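You operate a simulated robot arm through the tools that you are given. There is no shell and no other tool.

You run a simulated robot arm. Do the job below in one go: nothing can be reset, and whatever is moved stays where it is left.

TASK
Tare on empty cylinder 54 and read the net fill of cylinder 55.
Fine: switch the check scale on first; stand 54 on the green mat; 55 stays on the scale plate. Set down upright: small cylinder fifty-four, small cylinder fifty-five.

Only the result counts: the job must be done as asked and must still hold three seconds after the hand-in. Knocking over, shifting, dropping, spilling or breaking anything else fails it.

THE ROBOT
A 6-joint arm with a four-finger gripper, fixed in place. Base frame: the origin is at the foot of the arm, x ahead of it, y to its left, z up; the work surface is at about z = 900. Units: mm, degrees, N and s.
With the tool pointing down near the work surface it reaches from about 240 to 680 mm from the base axis. Its first joint turns from -166.0 to 166.0 degrees. Payload 3.43 kg.
The TCP is the grasp point between the finger pads, 30 mm short of the fingertips. In the tool frame z runs along the fingers and y along their closing line. The gripper opens to 120 mm. The gripper's body begins 85 mm behind the TCP.
Orientation is that of the tool frame in the base frame, as a unit quaternion [w, x, y, z]. With the fingers straight down and closing along the base's y, the tool's x points along the base's -x, its y along +y and its z along -z.

THE INTERFACE
- The arm moves only by the tool step_arm. Its argument "moves" is a list of rows, each a list of 6 numbers: the shift along the tool's x, y, z in mm, then the turn, a rotation vector about the tool's x, y, z in degrees. In form: [[x, y, z, wx, wy, wz], ...]. A call has 1 to 20 rows; each row shifts and turns the commanded pose from where the row before left it, along the tool's axes as they then stand. "jaw" is the finger opening in mm, from 0 to 120, set as the call begins (left out, the last holds). A row lasts 0.2 s, in which the tool goes at most 50 mm and 8.6 degrees; a call with a longer step from one row to the next is refused whole, and so is a gripper value outside its range. Where a pose cannot be reached the arm comes as near as it can. A force on the tool above 40 N (or 10 N above the force at the start of the call, whichever is more), or a blocked arm, ends the call early, and 0.2 s more pass. Each finger halts on what it meets, pressing with about 37 N; the grip force reading is that of the motor and also rises with nothing between the fingers. The clock runs only during rows and for 0.2 s after the last one: add rows that do not move to give the fingers time. The reply holds the time, the measured pose of the TCP, the force on the tool along the base axes, the opening and the grip force, in the units named above and with some noise, with the torque about the TCP (base axes, N m) and any sound that the robot's microphone picked up, and new pictures: "pictures" is both (left out), scene, wrist or none.
- Cameras (640 x 400 px; columns grow to the right, rows downward): "scene" is fixed at [220.2, 649.3, 1562.8]; the picture's right is [-0.99, -0.13, 0.00], its down [-0.09, 0.73, -0.68] and it looks along [0.09, -0.68, -0.73] (base axes); focal length 223 px, centre (320, 200). "wrist" rides on the gripper at [71, -17, -121] in the tool frame; the picture's right is [0.23, 0.97, 0.00], its down [-0.81, 0.19, -0.55] and it looks along [-0.54, 0.13, 0.83] (tool axes); focal length 275 px, centre (320, 200). There is no depth. A picture from a camera that has moved, and an enlarged one, comes with that camera's place and axes in the base frame and with its lens.
- slide_trunk(by): slides the trunk up (or, below 0, down) by that many mm; the arm rides with it, the base frame stays. It gives what a move gives, with no picture.
- enlarge(camera, box): a new picture of the part [left, top, right, bottom] of that camera's present view, enlarged. The clock stands still meanwhile.
- close_job(): hands the job in; it is judged then, once.

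Nothing tells you positions but the pictures and the camera data. Unless the task says otherwise, let go and move clear before handing in.

The tools are called after ">>>" as name(argument=value, ...) on one line, values as JSON. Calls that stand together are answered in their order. step_arm: Moves the arm, as the interface text tells. Its arguments: {"type":"object","properties":{"moves":{"type":"array","items":{"type":"array","items":{"type":"number"}}},"jaw":{"type":"number"},"pictures":{"type":"string","enum":["both","scene","wrist","none"]}},"required":["moves"]} The other tools are called the same way: slide_trunk (by) slides the trunk up or down; enlarge (camera, box) takes an enlarged picture of a part of a camera's view; close_job () hands the job in.

At the start:

```text
time: 0.0
tool_pos: [468.1, 118.9, 1287.3]
orientation: [0.0, 0.0, 1.0, 0.0]
wrist_force: [0.3, -0.1, 1.4]
moment: [0.0, 0.0, 0.04]
width: 120.0
grip_force: 0.1
trunk travel left (down, up): [-300.0, 140.0]
```

scene: 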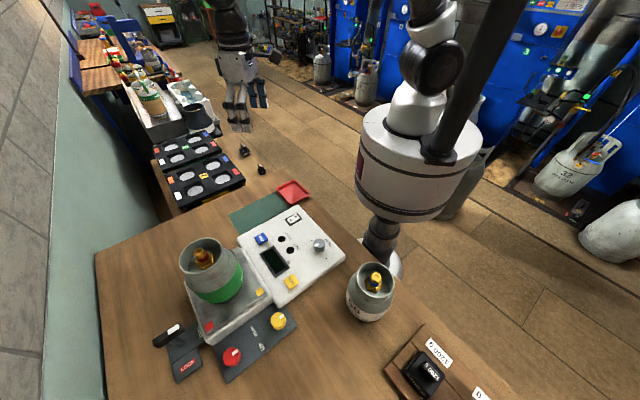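
wrist: 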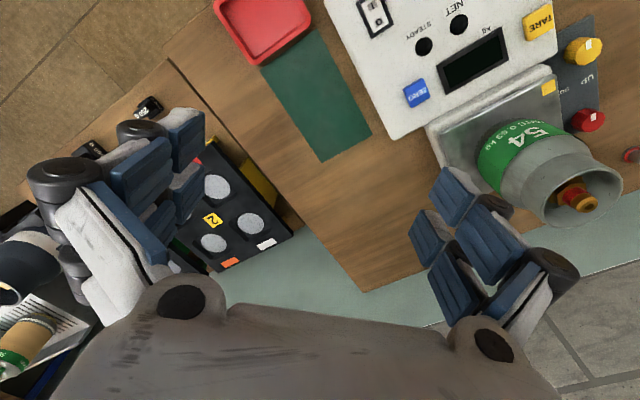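

I see a scale with a control panel (TARE, ZERO, STEADY/NET lamps, a display), a cylinder with a green band (54) standing on the scale plate, a second cylinder near the arm (probably 55), a green mat and a red tray. I'll take enlarged pictures first to read the labels.

>>> enlarge(camera="scene", box=[140, 170, 360, 390])

>>> enlarge(camera="wrist", box=[310, 0, 640, 230])

>>> enlarge(camera="scene", box=[320, 240, 520, 400])

>>> enlarge(camera="scene", box=[210, 170, 360, 300])

```text
1.82 times, centred on (250, 280) of scene
camera zoom: at [220.2, 649.3, 1562.8], right [-0.99, -0.13, 0.0], down [-0.09, 0.73, -0.68], along [0.09, -0.68, -0.73], focal length 406 px, centre (447, 54)
```

zoom: 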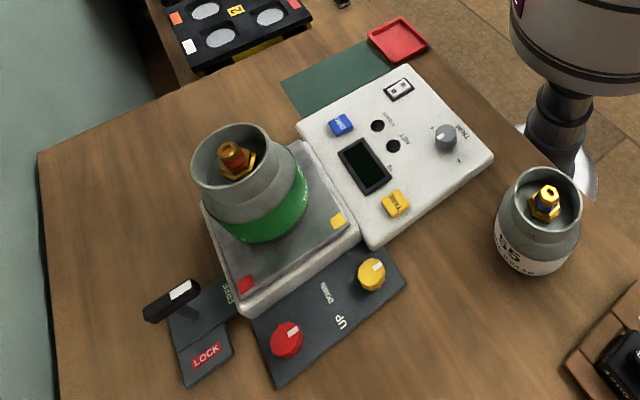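

```text
1.74 times, centred on (475, 115) of wrist
camera zoom: at [396.6, 100.7, 1407.4], right [-0.23, 0.97, 0.0], down [0.81, 0.19, 0.55], along [0.54, 0.13, -0.83], focal length 479 px, centre (50, 348)
```

zoom: 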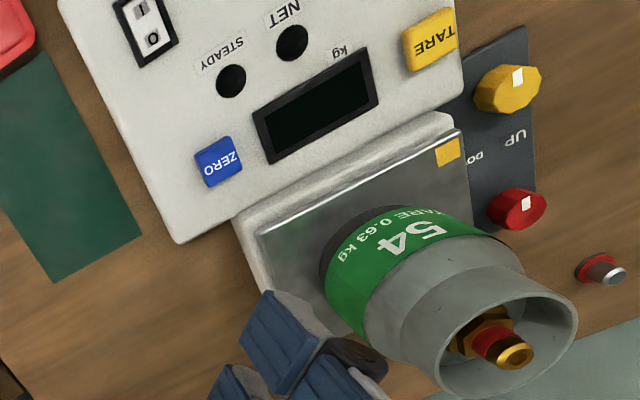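

```text
2.50 times, centred on (420, 320) of scene
camera zoom: at [220.2, 649.3, 1562.8], right [-0.99, -0.13, 0.0], down [-0.09, 0.73, -0.68], along [0.09, -0.68, -0.73], focal length 558 px, centre (70, -100)
```

zoom: 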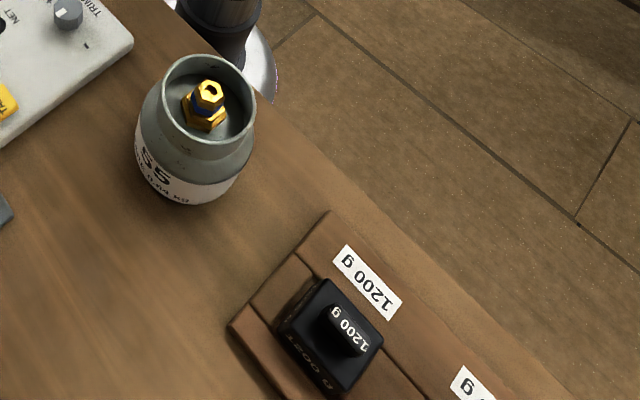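

```text
3.08 times, centred on (285, 235) of scene
camera zoom: at [220.2, 649.3, 1562.8], right [-0.99, -0.13, 0.0], down [-0.09, 0.73, -0.68], along [0.09, -0.68, -0.73], focal length 686 px, centre (428, 92)
```

zoom: 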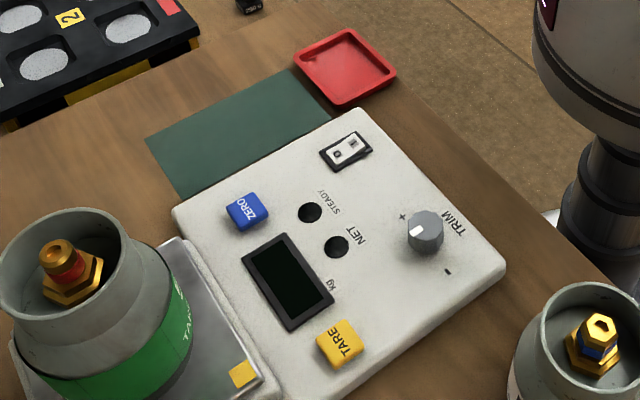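

The panel is rotated about 45°: TARE is near (332,402,945), ZERO near (460,276), the rocker switch near (377,177) and the plate near z 975. Cylinder 54 stands near (499,449) and 55 on the table near (125,418). I'm moving the hand over the panel with the fingers open for a closer look at the switch, knobs and lock lever.

>>> step_arm(moves=[[24.75, 18, 22, 0, 0, 0], [24.75, 18, 22, 0, 0, 0], [24.75, 18, 22, 0, 0, 0], [24.75, 18, 22, 0, 0, 0], [24.75, 18, 22, 0, 0, 0], [24.75, 18, 22, 0, 0, 0], [24.75, 18, 22, 0, 0, 0], [24.75, 18, 22, 0, 0, 0], [0, 0, 0, 0, 0, 0], [0, 0, 0, 0, 0, 0]], jaw=120, pictures="both")

```text
time: 2.2
tool_pos: [268.6, 263.7, 1111.4]
orientation: [0.001, 0.0, 1.0, 0.0]
wrist_force: [0.3, -0.3, 0.1]
moment: [-0.01, 0.0, 0.01]
width: 119.9
grip_force: 0.1
trunk travel left (down, up): [-300.0, 140.0]
camera wrist: at [197.1, 245.6, 1232.8], right [-0.23, 0.97, 0.0], down [0.81, 0.19, 0.55], along [0.54, 0.13, -0.83], focal length 275 px, centre (320, 200)
```

scene: 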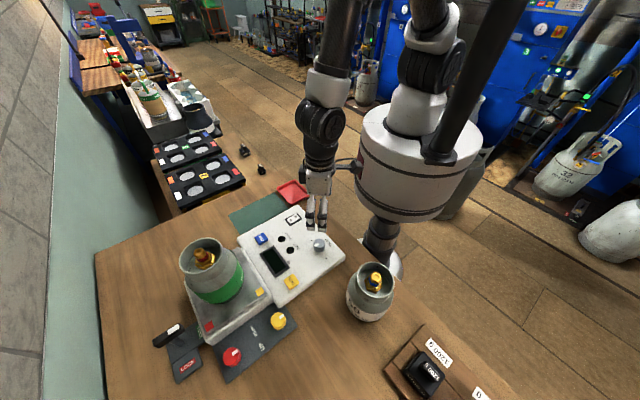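
wrist: 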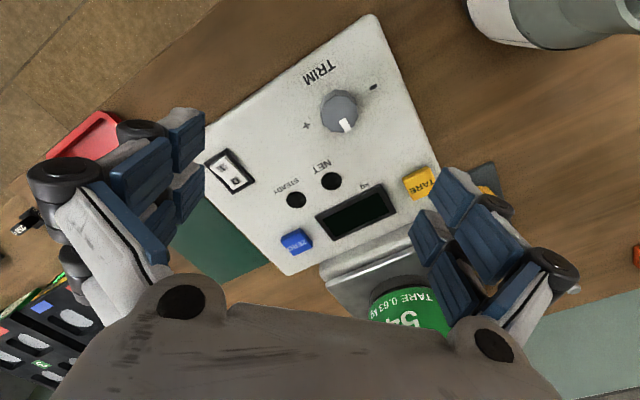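

The panel is now in full view, with the rocker at left, TRIM at top and TARE at right. I'll zoom in on the rocker and the level/lock area.

>>> enlarge(camera="wrist", box=[200, 140, 270, 200])

>>> enlarge(camera="wrist", box=[200, 20, 450, 270])

>>> enlarge(camera="scene", box=[140, 280, 300, 390])

```text
6.67 times, centred on (235, 170) of wrist
camera zoom: at [197.1, 245.6, 1232.8], right [-0.23, 0.97, 0.0], down [0.81, 0.19, 0.55], along [0.54, 0.13, -0.83], focal length 1835 px, centre (887, 400)
```

zoom: 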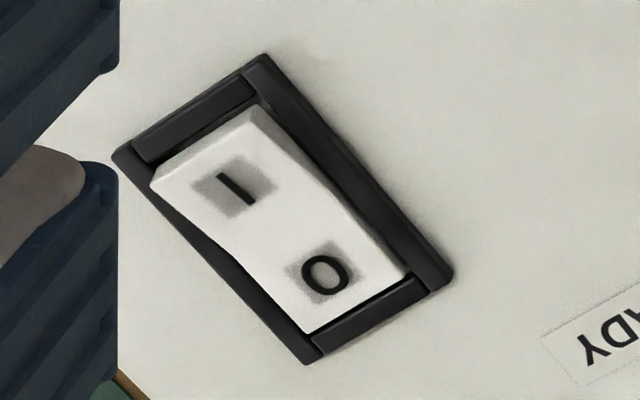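

```text
1.60 times, centred on (325, 145) of wrist
camera zoom: at [197.1, 245.6, 1232.8], right [-0.23, 0.97, 0.0], down [0.81, 0.19, 0.55], along [0.54, 0.13, -0.83], focal length 440 px, centre (312, 288)
```

zoom: 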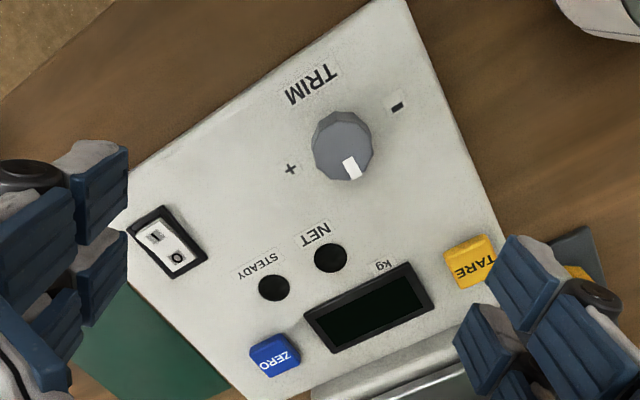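

```text
3.64 times, centred on (220, 335) of scene
camera zoom: at [220.2, 649.3, 1562.8], right [-0.99, -0.13, 0.0], down [-0.09, 0.73, -0.68], along [0.09, -0.68, -0.73], focal length 811 px, centre (684, -291)
```

zoom: 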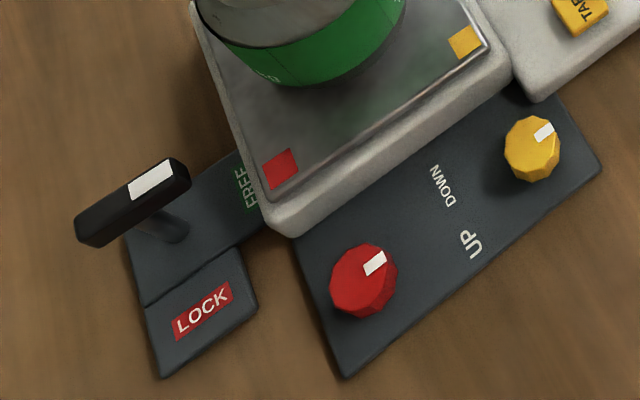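

The rocker's "O" end is pressed down, so the scale is off, and the lever's mark already points to FREE. I'm closing the fingers, turning the tool 45° to line up with the panel, and hovering above the rocker's "I" end at about (365,167).

>>> step_arm(moves=[[-24.1, -24.2, 22.5, 0, 0, 0], [-24.1, -24.2, 22.5, 0, 0, 0], [-24.1, -24.2, 22.5, 0, 0, 0], [-24.1, -24.2, 22.5, 0, 0, 0], [0, 0, 0, 0, 0, -7.5], [0, 0, 0, 0, 0, -7.5], [0, 0, 0, 0, 0, -7.5], [0, 0, 0, 0, 0, -7.5], [0, 0, 0, 0, 0, -7.5], [0, 0, 0, 0, 0, -7.5], [0, 0, 0, 0, 0, 0], [0, 0, 0, 0, 0, 0]], jaw=0, pictures="both")

```text
time: 4.8
tool_pos: [365.9, 164.7, 1020.7]
orientation: [0.0, -0.383, 0.924, 0.0]
wrist_force: [0.0, -0.1, 0.2]
moment: [0.04, 0.0, 0.0]
width: 0.0
grip_force: 33.2
trunk travel left (down, up): [-300.0, 140.0]
camera wrist: at [327.0, 101.6, 1140.8], right [-0.85, 0.52, 0.0], down [0.44, 0.71, 0.55], along [0.29, 0.47, -0.83], focal length 275 px, centre (320, 200)
```

scene: 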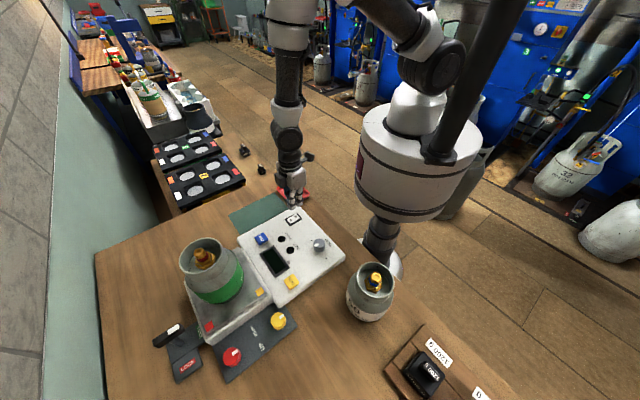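
wrist: 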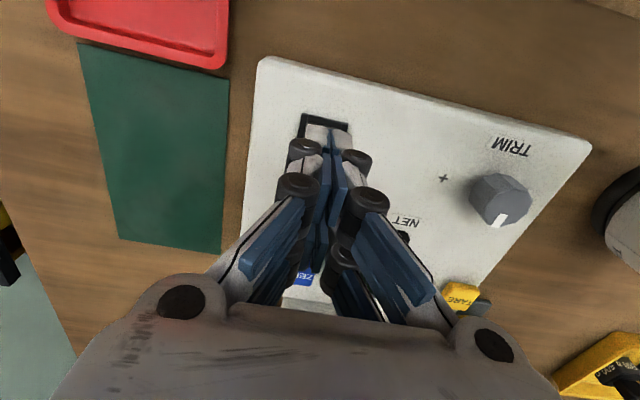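

>>> enlarge(camera="wrist", box=[270, 90, 400, 220])

>>> enlarge(camera="scene", box=[250, 150, 340, 250])

```text
3.08 times, centred on (335, 155) of wrist
camera zoom: at [327.0, 101.6, 1140.8], right [-0.85, 0.52, 0.0], down [0.44, 0.71, 0.55], along [0.29, 0.47, -0.83], focal length 847 px, centre (274, 338)
```

zoom: 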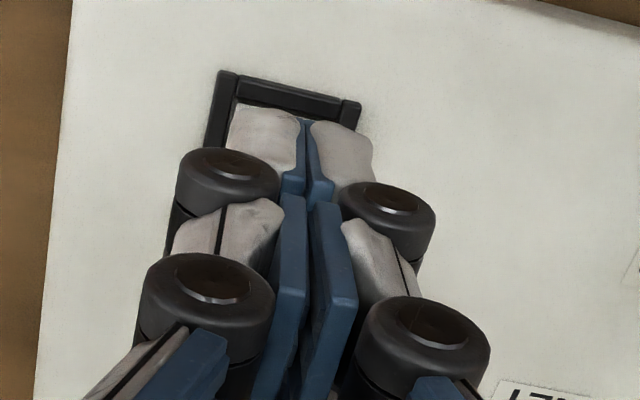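

```text
4.00 times, centred on (295, 200) of scene
camera zoom: at [220.2, 649.3, 1562.8], right [-0.99, -0.13, 0.0], down [-0.09, 0.73, -0.68], along [0.09, -0.68, -0.73], focal length 892 px, centre (420, 200)
```

zoom: 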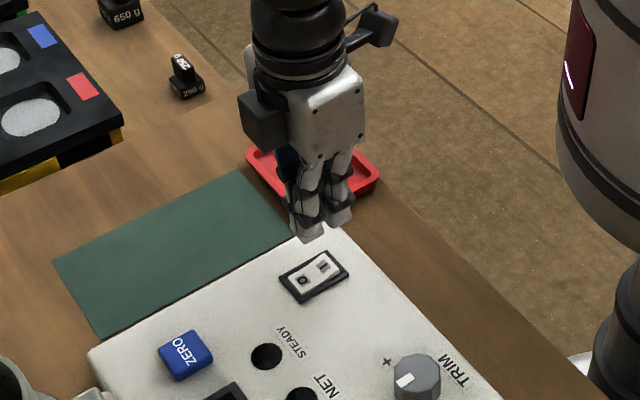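

>>> enlarge(camera="scene", box=[275, 165, 320, 215])

>>> enlarge(camera="wrist", box=[220, 90, 440, 310])

```text
8.00 times, centred on (298, 190) of scene
camera zoom: at [220.2, 649.3, 1562.8], right [-0.99, -0.13, 0.0], down [-0.09, 0.73, -0.68], along [0.09, -0.68, -0.73], focal length 1784 px, centre (500, 280)
```

zoom: 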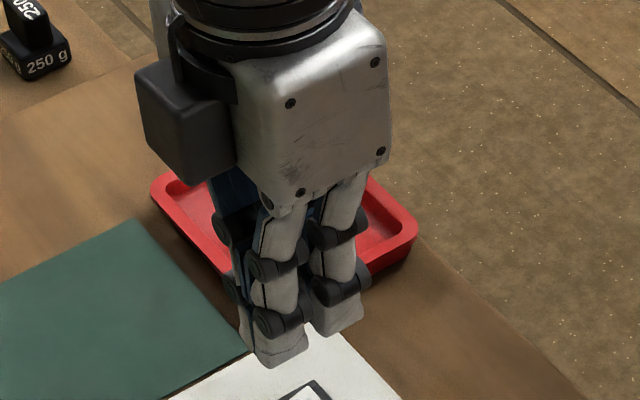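

```text
1.82 times, centred on (330, 200) of wrist
camera zoom: at [327.0, 101.6, 1140.8], right [-0.85, 0.52, 0.0], down [0.44, 0.71, 0.55], along [0.29, 0.47, -0.83], focal length 500 px, centre (302, 200)
```

zoom: 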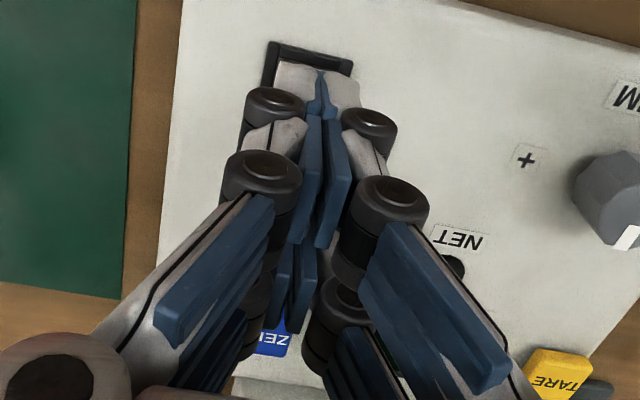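

The rocker runs along 45°, with its centre near (376,177) and the "I" end toward the base. I'm shifting so the hand's inner prongs line up with the "I" end, then going down partway to check clearance.

>>> step_arm(moves=[[8.6, 1.5, 10, 0, 0, 0], [0, 0, 18, 0, 0, 0], [0, 0, 0, 0, 0, 0], [0, 0, 0, 0, 0, 0]], jaw=0, pictures="both")

>>> enlarge(camera="wrist", box=[270, 50, 400, 200])

>>> enlarge(camera="scene", box=[275, 175, 320, 225])

```text
time: 5.8
tool_pos: [359.1, 160.2, 992.0]
orientation: [-0.001, -0.383, 0.924, 0.0]
wrist_force: [-0.3, 0.6, -0.2]
moment: [0.01, 0.0, -0.01]
width: 0.0
grip_force: 33.6
trunk travel left (down, up): [-300.0, 140.0]
camera wrist: at [320.7, 97.3, 1112.8], right [-0.85, 0.52, 0.0], down [0.44, 0.71, 0.55], along [0.29, 0.47, -0.83], focal length 275 px, centre (320, 200)
```

scene: 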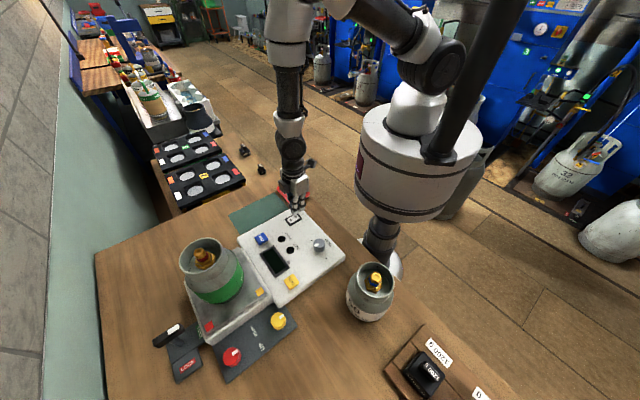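
wrist: 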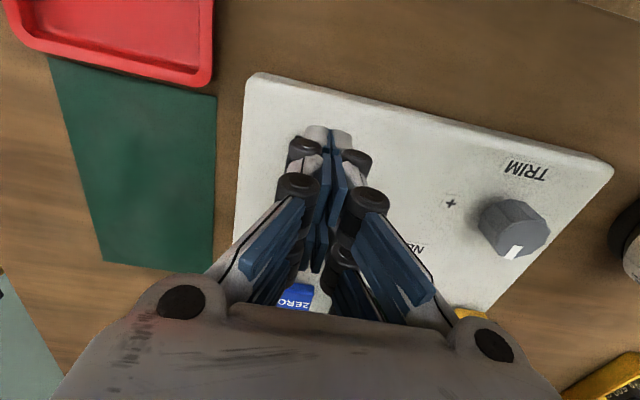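

```text
2.67 times, centred on (335, 125) of wrist
camera zoom: at [320.7, 97.3, 1112.8], right [-0.85, 0.52, 0.0], down [0.44, 0.71, 0.55], along [0.29, 0.47, -0.83], focal length 734 px, centre (280, 400)
```

zoom: 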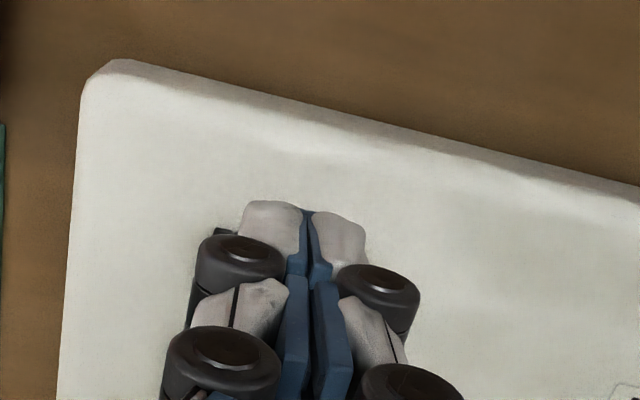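

```text
8.00 times, centred on (298, 200) of scene
camera zoom: at [220.2, 649.3, 1562.8], right [-0.99, -0.13, 0.0], down [-0.09, 0.73, -0.68], along [0.09, -0.68, -0.73], focal length 1784 px, centre (500, 200)
```

zoom: 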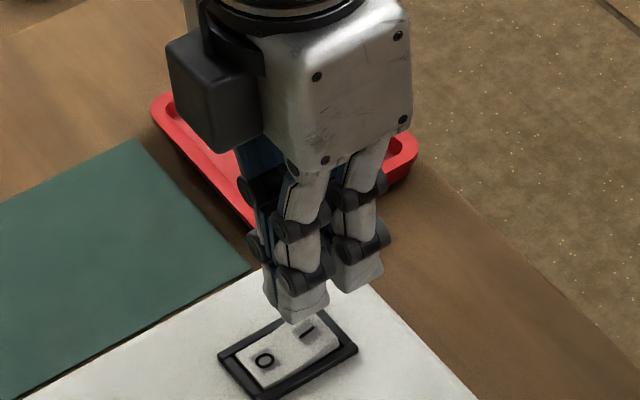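

The inner prong pair sits right above the "I" mark, and the outer pair clears the frame. I'm pressing down slowly.

>>> step_arm(moves=[[0, 0, 3, 0, 0, 0], [0, 0, 3, 0, 0, 0], [0, 0, 2, 0, 0, 0], [0, 0, 2, 0, 0, 0], [0, 0, 2, 0, 0, 0], [0, 0, 2, 0, 0, 0], [0, 0, 0, 0, 0, 0]], jaw=0, pictures="scene")

>>> enlarge(camera="scene", box=[240, 185, 320, 275])

```text
time: 7.4
tool_pos: [357.7, 160.1, 979.0]
orientation: [0.001, -0.384, 0.924, 0.0]
wrist_force: [0.6, 0.8, 0.6]
moment: [0.01, -0.02, -0.01]
width: 0.0
grip_force: 33.7
trunk travel left (down, up): [-300.0, 140.0]
```

scene: 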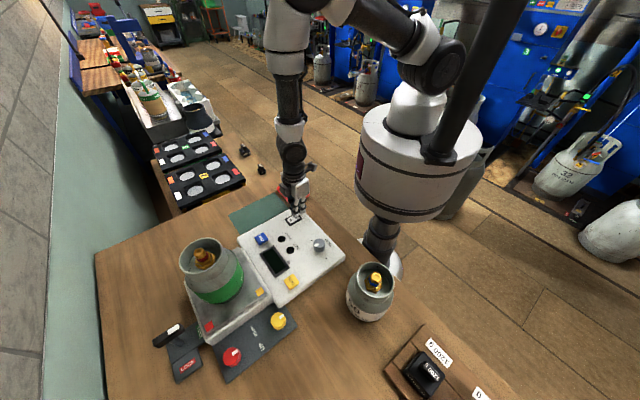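

```text
4.44 times, centred on (280, 230) of scene
camera zoom: at [220.2, 649.3, 1562.8], right [-0.99, -0.13, 0.0], down [-0.09, 0.73, -0.68], along [0.09, -0.68, -0.73], focal length 991 px, centre (498, 67)
```

zoom: 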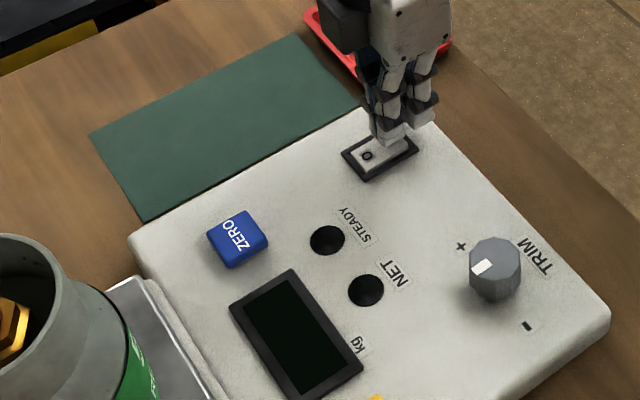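

No contact yet, with the tips at about z 949. I'm continuing down.

>>> step_arm(moves=[[0, 0, 2, 0, 0, 0], [0, 0, 2, 0, 0, 0], [0, 0, 2, 0, 0, 0], [0, 0, 2, 0, 0, 0], [0, 0, 0, 0, 0, 0]], jaw=0, pictures="scene")

>>> enlarge(camera="scene", box=[240, 185, 320, 275])

```text
time: 8.6
tool_pos: [359.0, 161.6, 970.0]
orientation: [0.001, -0.383, 0.924, 0.001]
wrist_force: [0.1, -0.3, 1.4]
moment: [0.0, 0.02, -0.02]
width: 6.1
grip_force: 33.4
trunk travel left (down, up): [-300.0, 140.0]
```

scene: 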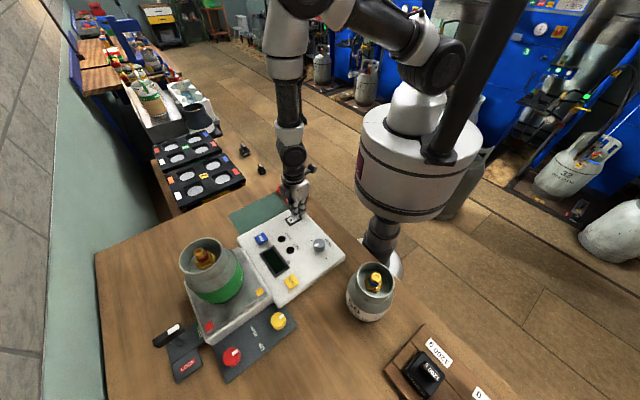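

```text
4.44 times, centred on (280, 230) of scene
camera zoom: at [220.2, 649.3, 1562.8], right [-0.99, -0.13, 0.0], down [-0.09, 0.73, -0.68], along [0.09, -0.68, -0.73], focal length 991 px, centre (498, 67)
```

zoom: 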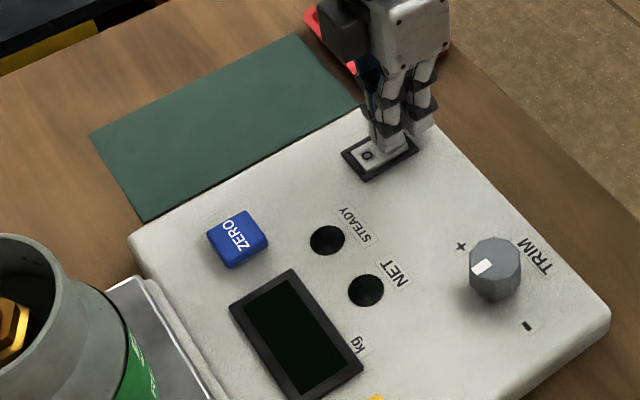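

The jaw reading rose to 6 mm, which is odd, so I'm looking closer before pressing further.

>>> enlarge(camera="scene", box=[280, 185, 315, 230])

>>> enlarge(camera="wrist", box=[270, 60, 400, 200])

```text
8.89 times, centred on (298, 208) of scene
camera zoom: at [220.2, 649.3, 1562.8], right [-0.99, -0.13, 0.0], down [-0.09, 0.73, -0.68], along [0.09, -0.68, -0.73], focal length 1982 px, centre (520, 133)
```

zoom: 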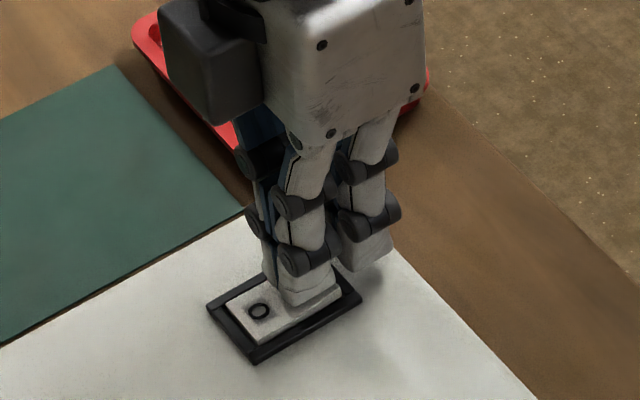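

```text
2.86 times, centred on (335, 130) of wrist
camera zoom: at [320.7, 97.0, 1091.0], right [-0.85, 0.52, 0.0], down [0.44, 0.71, 0.55], along [0.29, 0.47, -0.83], focal length 786 px, centre (277, 400)
```

zoom: 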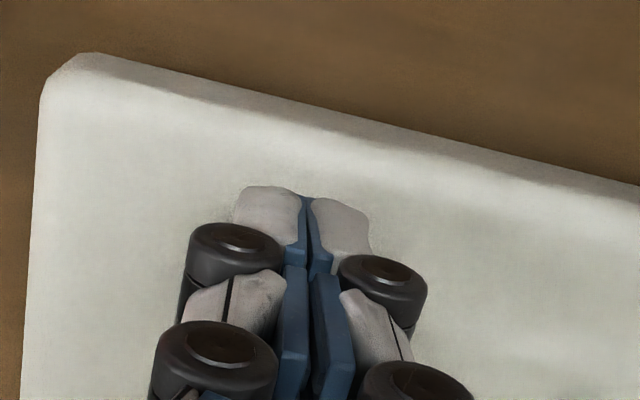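

The prongs rest on the "I" end of the rocker with very little force. I'm pressing a little further in small steps.

>>> step_arm(moves=[[0, 0, 1.5, 0, 0, 0], [0, 0, 1.5, 0, 0, 0], [0, 0, 0, 0, 0, 0]], jaw=0, pictures="scene")

>>> enlarge(camera="scene", box=[240, 185, 320, 275])

```text
time: 9.4
tool_pos: [359.0, 161.3, 968.2]
orientation: [0.002, -0.383, 0.924, 0.001]
wrist_force: [1.4, -4.4, 21.7]
moment: [0.22, -0.35, -0.1]
width: 5.9
grip_force: 33.2
trunk travel left (down, up): [-300.0, 140.0]
```

scene: 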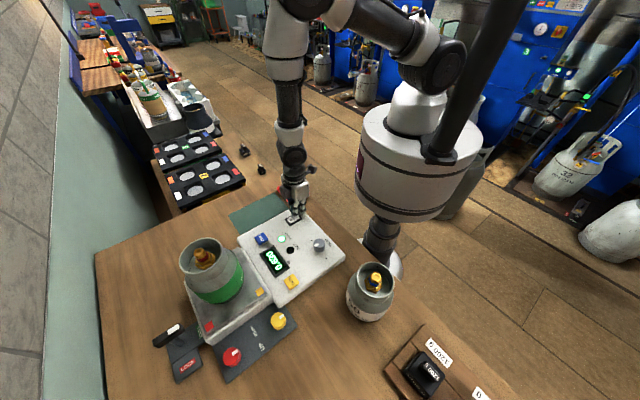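

```text
4.44 times, centred on (280, 230) of scene
camera zoom: at [220.2, 649.3, 1562.8], right [-0.99, -0.13, 0.0], down [-0.09, 0.73, -0.68], along [0.09, -0.68, -0.73], focal length 991 px, centre (498, 67)
```

zoom: 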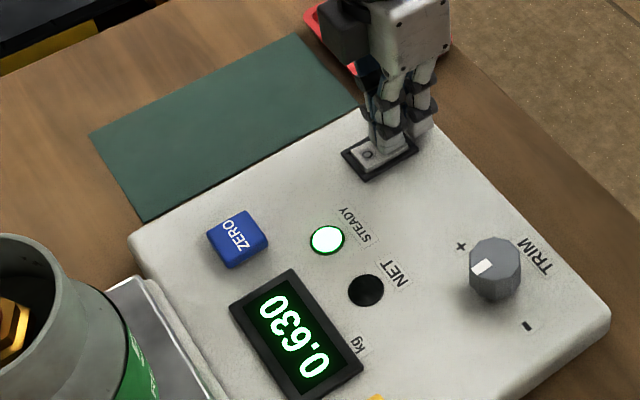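

The scale is on, reading 0.630 kg with STEADY lit. I'm lifting off and moving over TARE at about (333,402).

>>> step_arm(moves=[[0, 0, -20, 0, 0, 0], [0, 0, -40, 0, 0, 0], [-25.3, 31.5, 0, 0, 0, 0], [-25.3, 31.5, 0, 0, 0, 0], [-25.3, 31.5, 0, 0, 0, 0], [-25.3, 31.5, 0, 0, 0, 0], [-25.3, 31.5, 0, 0, 0, 0], [-25.3, 31.5, 0, 0, 0, 0], [0, 0, 0, 0, 0, 0], [0, 0, 0, 0, 0, 0]], jaw=0, pictures="both")

>>> enlarge(camera="scene", box=[230, 200, 350, 320])

>>> enlarge(camera="wrist", box=[240, 80, 440, 280])

```text
time: 11.6
tool_pos: [334.9, 401.7, 1026.9]
orientation: [0.0, -0.384, 0.924, 0.0]
wrist_force: [-0.2, 0.1, 1.4]
moment: [-0.02, 0.02, 0.03]
width: 0.2
grip_force: 33.3
trunk travel left (down, up): [-300.0, 140.0]
camera wrist: at [296.5, 338.1, 1148.0], right [-0.85, 0.53, 0.0], down [0.44, 0.71, 0.55], along [0.29, 0.47, -0.83], focal length 275 px, centre (320, 200)
```

scene: 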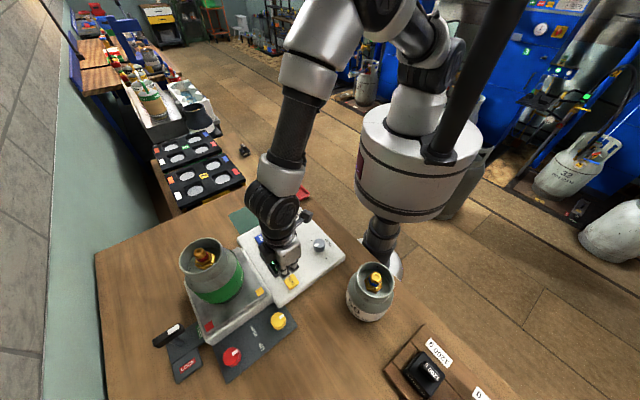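
wrist: 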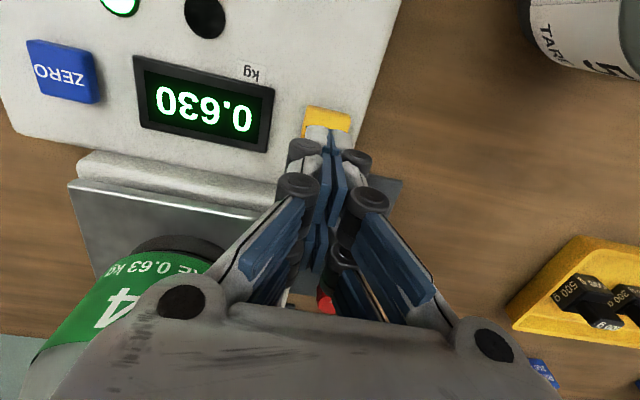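

```text
3.33 times, centred on (290, 260) of scene
camera zoom: at [220.2, 649.3, 1562.8], right [-0.99, -0.13, 0.0], down [-0.09, 0.73, -0.68], along [0.09, -0.68, -0.73], focal length 743 px, centre (420, 0)
```

zoom: 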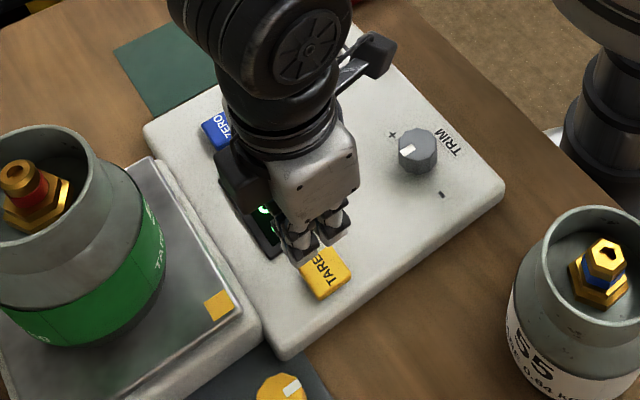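

```text
2.00 times, centred on (340, 180) of wrist
camera zoom: at [296.5, 338.1, 1148.0], right [-0.85, 0.53, 0.0], down [0.44, 0.71, 0.55], along [0.29, 0.47, -0.83], focal length 551 px, centre (280, 240)
```

zoom: 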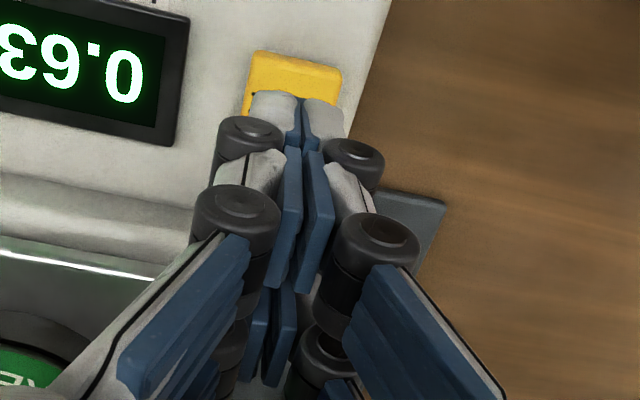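

The tips are right over TARE. I'm lowering and pressing gently.

>>> step_arm(moves=[[0, 0, 20, 0, 0, 0], [0, 0, 18, 0, 0, 0], [0, 0, 3, 0, 0, 0], [0, 0, 2, 0, 0, 0], [0, 0, 2, 0, 0, 0], [0, 0, 2, 0, 0, 0], [0, 0, 0, 0, 0, 0]], jaw=0, pictures="both")

```text
time: 13.2
tool_pos: [331.1, 402.0, 980.3]
orientation: [-0.001, -0.383, 0.924, 0.0]
wrist_force: [-0.1, 0.1, 0.3]
moment: [-0.04, -0.02, 0.0]
width: 0.0
grip_force: 34.1
trunk travel left (down, up): [-300.0, 140.0]
camera wrist: at [293.4, 337.5, 1101.0], right [-0.85, 0.52, 0.0], down [0.44, 0.71, 0.55], along [0.29, 0.47, -0.83], focal length 275 px, centre (320, 200)
```

scene: 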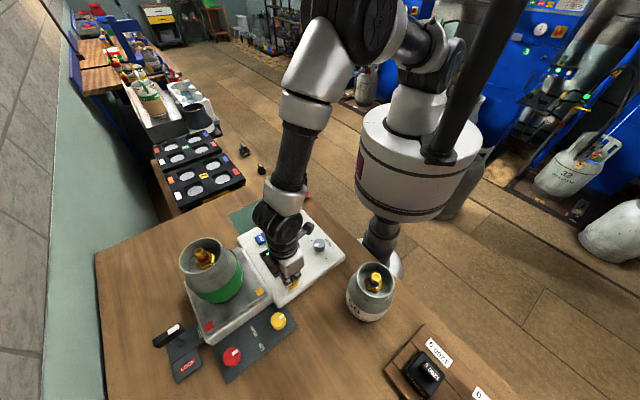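
wrist: 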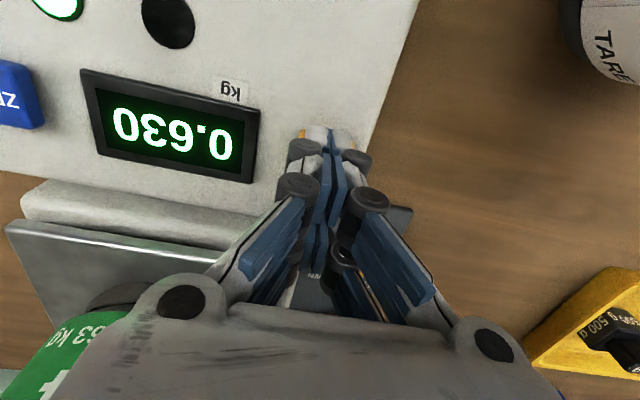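

Still no contact, with the tips at about z 950. I'm continuing in small steps.

>>> step_arm(moves=[[0, 0, 2, 0, 0, 0], [0, 0, 1.5, 0, 0, 0], [0, 0, 1.5, 0, 0, 0], [0, 0, 1.5, 0, 0, 0], [0, 0, 0, 0, 0, 0]], jaw=0, pictures="wrist")

```text
time: 14.4
tool_pos: [332.7, 401.1, 975.3]
orientation: [0.0, -0.383, 0.924, 0.0]
wrist_force: [-1.6, 0.4, 1.2]
moment: [0.01, 0.07, -0.01]
width: 5.8
grip_force: 33.2
trunk travel left (down, up): [-300.0, 140.0]
heard: click
camera wrist: at [293.7, 338.2, 1095.3], right [-0.85, 0.52, 0.0], down [0.44, 0.71, 0.55], along [0.29, 0.47, -0.83], focal length 275 px, centre (320, 200)
```

wrist: 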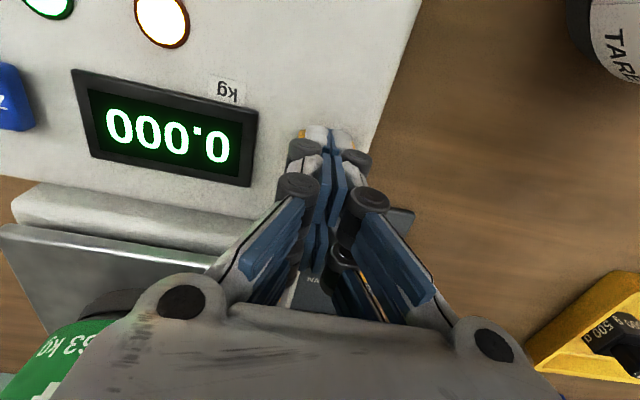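

TARE clicked: the display reads 0.000 with the NET lamp lit. I'm lifting clear and getting a view of cylinder 54 and the mat.

>>> step_arm(moves=[[0, 0, -20, 0, 0, 0], [0, 0, -45, 0, 0, 0], [0, 0, -45, 0, 0, 0], [0, 0, -45, 0, 0, 0], [0, 0, -45, 0, 0, 0], [0, 0, -45, 0, 0, 0], [0, 0, 0, 0, 0, 0], [0, 0, 0, 0, 0, 0]], jaw=0, pictures="both")

>>> enlarge(camera="scene", box=[150, 190, 330, 340])

>>> enlarge(camera="wrist", box=[60, 60, 340, 340])

```text
time: 16.2
tool_pos: [330.5, 397.6, 1221.3]
orientation: [0.0, -0.383, 0.924, 0.0]
wrist_force: [-0.7, -0.6, 0.0]
moment: [0.0, -0.04, 0.01]
width: 0.1
grip_force: 33.5
trunk travel left (down, up): [-300.0, 140.0]
camera wrist: at [291.6, 334.4, 1342.1], right [-0.85, 0.53, 0.0], down [0.44, 0.71, 0.55], along [0.29, 0.47, -0.83], focal length 275 px, centre (320, 200)
```

scene: 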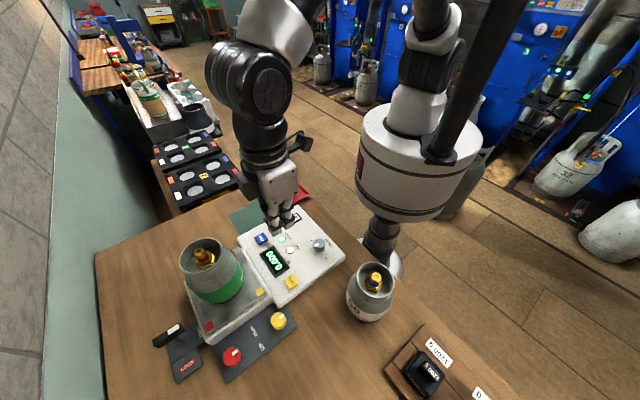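
wrist: 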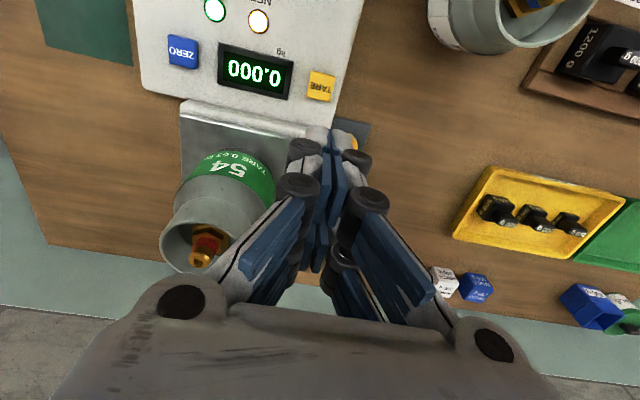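

```text
2.67 times, centred on (240, 265) of scene
camera zoom: at [220.2, 649.3, 1562.8], right [-0.99, -0.13, 0.0], down [-0.09, 0.73, -0.68], along [0.09, -0.68, -0.73], focal length 595 px, centre (533, 27)
```

zoom: 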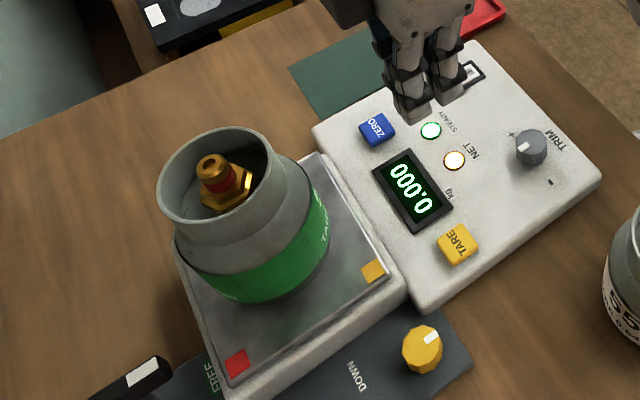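

```text
1.43 times, centred on (200, 200) of wrist
camera zoom: at [291.6, 334.4, 1342.1], right [-0.85, 0.53, 0.0], down [0.44, 0.71, 0.55], along [0.29, 0.47, -0.83], focal length 393 px, centre (491, 200)
```

zoom: 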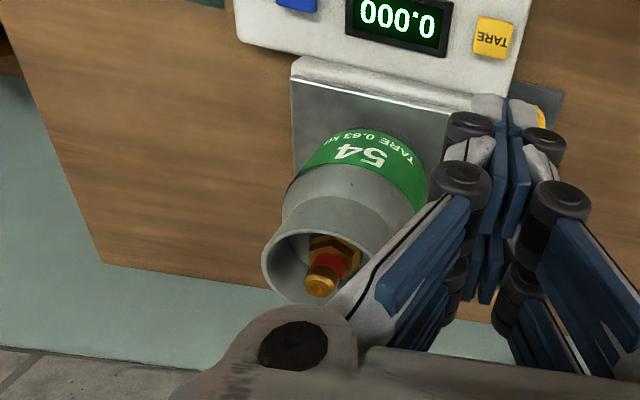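

The scale has been tared on 54 and NET is lit. I'm moving closer to 54 with open fingers so I can measure its collar and find its centre.

>>> step_arm(moves=[[-22.8, -24.1, 0, 0, 0, 0], [-22.8, -24.1, 0, 0, 0, 0], [-22.8, -24.1, 0, 0, 0, 0], [0, 0, 0, 0, 0, 0], [0, 0, 0, 0, 0, 0], [0, 0, 0, 0, 0, 0], [0, 0, 0, 0, 0, 0]], jaw=120, pictures="both")

>>> enlarge(camera="wrist", box=[150, 60, 470, 340])

```text
time: 17.8
tool_pos: [430.8, 398.2, 1220.7]
orientation: [0.001, -0.382, 0.924, 0.001]
wrist_force: [-0.1, 0.4, 0.8]
moment: [-0.04, 0.01, 0.0]
width: 117.8
grip_force: 0.0
trunk travel left (down, up): [-300.0, 140.0]
camera wrist: at [392.8, 333.3, 1340.3], right [-0.85, 0.53, 0.0], down [0.44, 0.71, 0.55], along [0.29, 0.47, -0.83], focal length 275 px, centre (320, 200)
```

scene: 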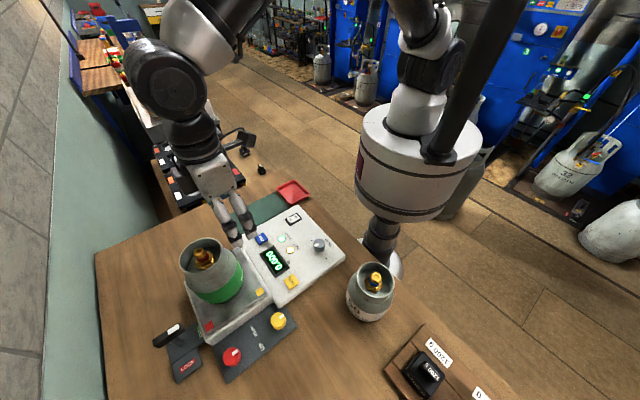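
wrist: 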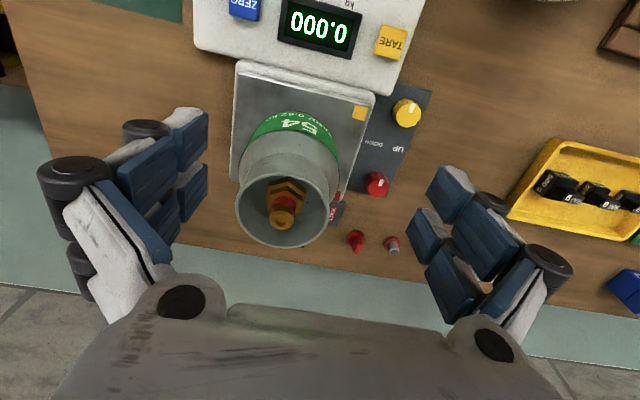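

```text
1.43 times, centred on (310, 200) of wrist
camera zoom: at [392.8, 333.3, 1340.3], right [-0.85, 0.53, 0.0], down [0.44, 0.71, 0.55], along [0.29, 0.47, -0.83], focal length 393 px, centre (334, 200)
```

zoom: 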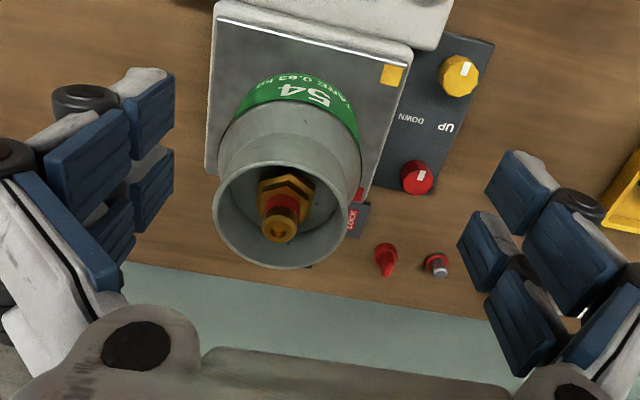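

>>> enlarge(camera="wrist", box=[220, 50, 400, 260])

>>> enlarge(camera="scene", box=[165, 215, 285, 325])

>>> enlarge(camera="scene", box=[330, 240, 410, 340])

```text
1.90 times, centred on (310, 155) of wrist
camera zoom: at [392.8, 333.3, 1340.3], right [-0.85, 0.53, 0.0], down [0.44, 0.71, 0.55], along [0.29, 0.47, -0.83], focal length 524 px, centre (339, 286)
```

zoom: 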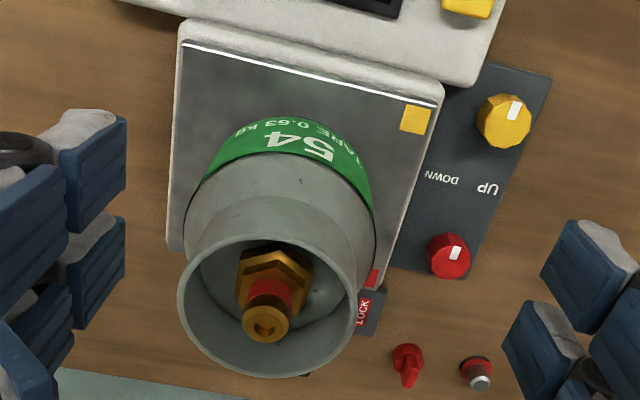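

```text
3.64 times, centred on (225, 270) of scene
camera zoom: at [220.2, 649.3, 1562.8], right [-0.99, -0.13, 0.0], down [-0.09, 0.73, -0.68], along [0.09, -0.68, -0.73], focal length 811 px, centre (666, -54)
```

zoom: 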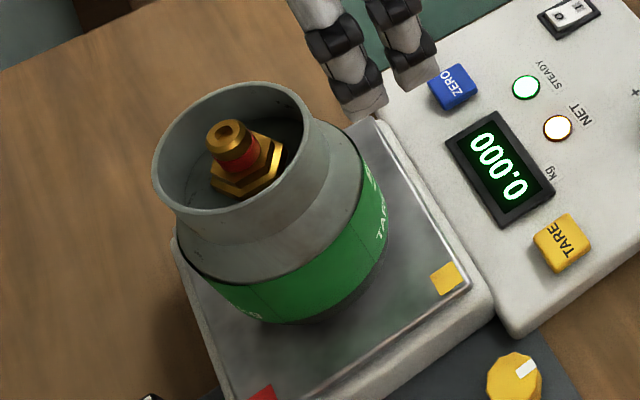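

```text
4.00 times, centred on (370, 290) of scene
camera zoom: at [220.2, 649.3, 1562.8], right [-0.99, -0.13, 0.0], down [-0.09, 0.73, -0.68], along [0.09, -0.68, -0.73], focal length 892 px, centre (120, -160)
```

zoom: 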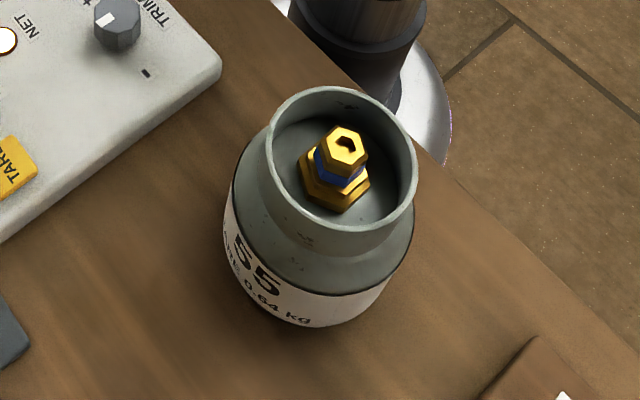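

Cylinder 54 stands at the plate centre, about (500.5,444), with its collar rim at z≈1131 and about 89 mm across, so the jaw can grip the collar. I'm moving directly above it with the jaw open to check alignment and reach.

>>> step_arm(moves=[[-27.2, -5.6, 0, 0, 0, 0], [-27.2, -5.6, 0, 0, 0, 0], [-27.2, -5.6, 0, 0, 0, 0], [0, 0, 15, 0, 0, 0], [0, 0, 0, 0, 0, 0], [0, 0, 0, 0, 0, 0]], jaw=120, pictures="both")

>>> enlarge(camera="wrist", box=[170, 60, 490, 280])

>>> enlarge(camera="scene", box=[130, 140, 270, 320])

```text
time: 19.2
tool_pos: [500.3, 444.3, 1205.6]
orientation: [0.0, -0.383, 0.924, 0.0]
wrist_force: [-0.2, 0.0, -0.3]
moment: [0.01, -0.02, -0.01]
width: 120.0
grip_force: 0.1
trunk travel left (down, up): [-300.0, 140.0]
camera wrist: at [461.7, 379.5, 1325.7], right [-0.85, 0.53, 0.0], down [0.44, 0.71, 0.55], along [0.29, 0.47, -0.83], focal length 275 px, centre (320, 200)
```

scene: 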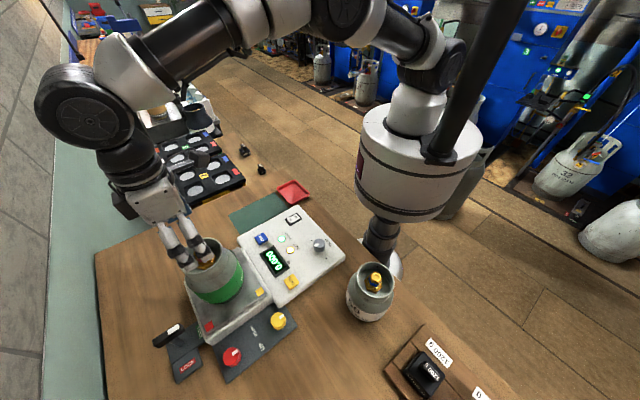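
wrist: 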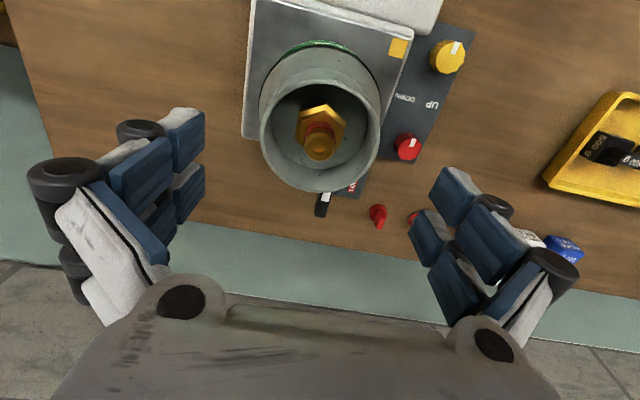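

```text
1.82 times, centred on (330, 170) of wrist
camera zoom: at [461.7, 379.5, 1325.7], right [-0.85, 0.53, 0.0], down [0.44, 0.71, 0.55], along [0.29, 0.47, -0.83], focal length 500 px, centre (302, 254)
```

zoom: 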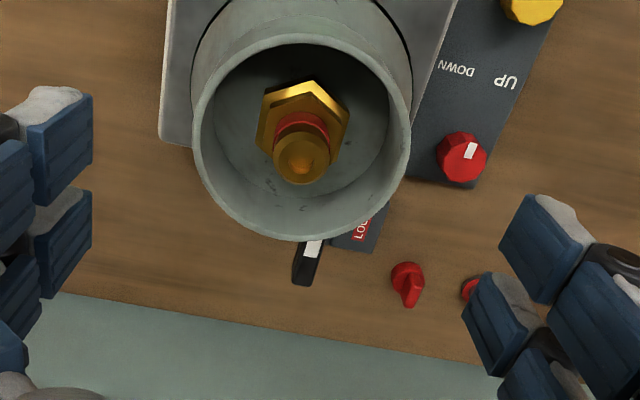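

```text
2.22 times, centred on (200, 230) of scene
camera zoom: at [220.2, 649.3, 1562.8], right [-0.99, -0.13, 0.0], down [-0.09, 0.73, -0.68], along [0.09, -0.68, -0.73], focal length 496 px, centre (587, 133)
```

zoom: 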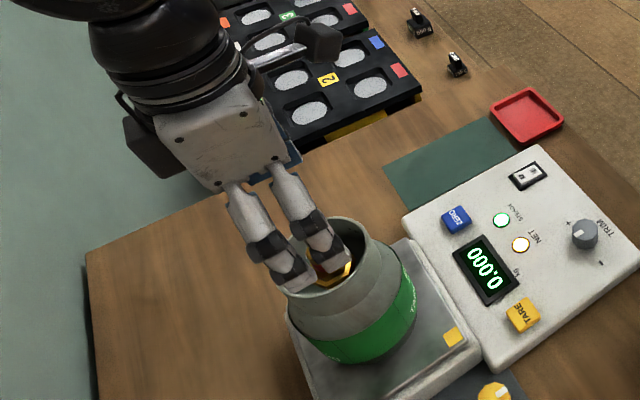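

The hand is centred over the collar, with rim centre near (500,443). I'm zooming in to judge the collar height before descending.

>>> enlarge(camera="scene", box=[185, 235, 255, 305])

>>> enlarge(camera="scene", box=[340, 255, 400, 330])

```text
5.71 times, centred on (220, 270) of scene
camera zoom: at [220.2, 649.3, 1562.8], right [-0.99, -0.13, 0.0], down [-0.09, 0.73, -0.68], along [0.09, -0.68, -0.73], focal length 1274 px, centre (891, -200)
```

zoom: 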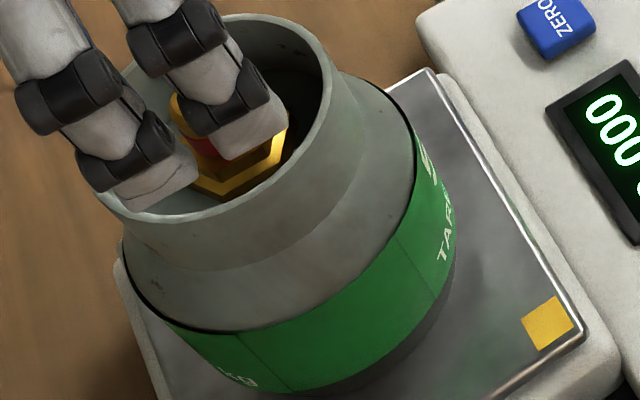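

```text
5.33 times, centred on (370, 292) of scene
camera zoom: at [220.2, 649.3, 1562.8], right [-0.99, -0.13, 0.0], down [-0.09, 0.73, -0.68], along [0.09, -0.68, -0.73], focal length 1189 px, centre (53, -293)
```

zoom: 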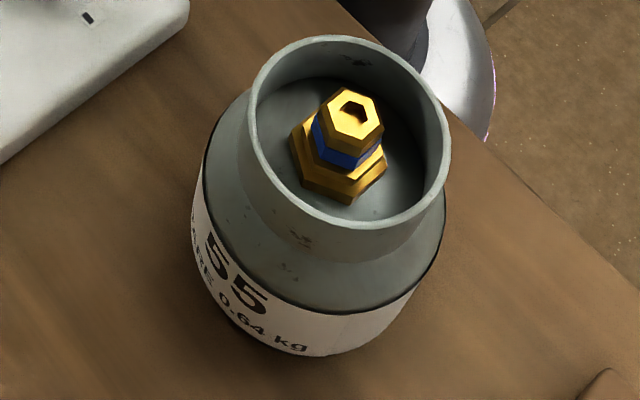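

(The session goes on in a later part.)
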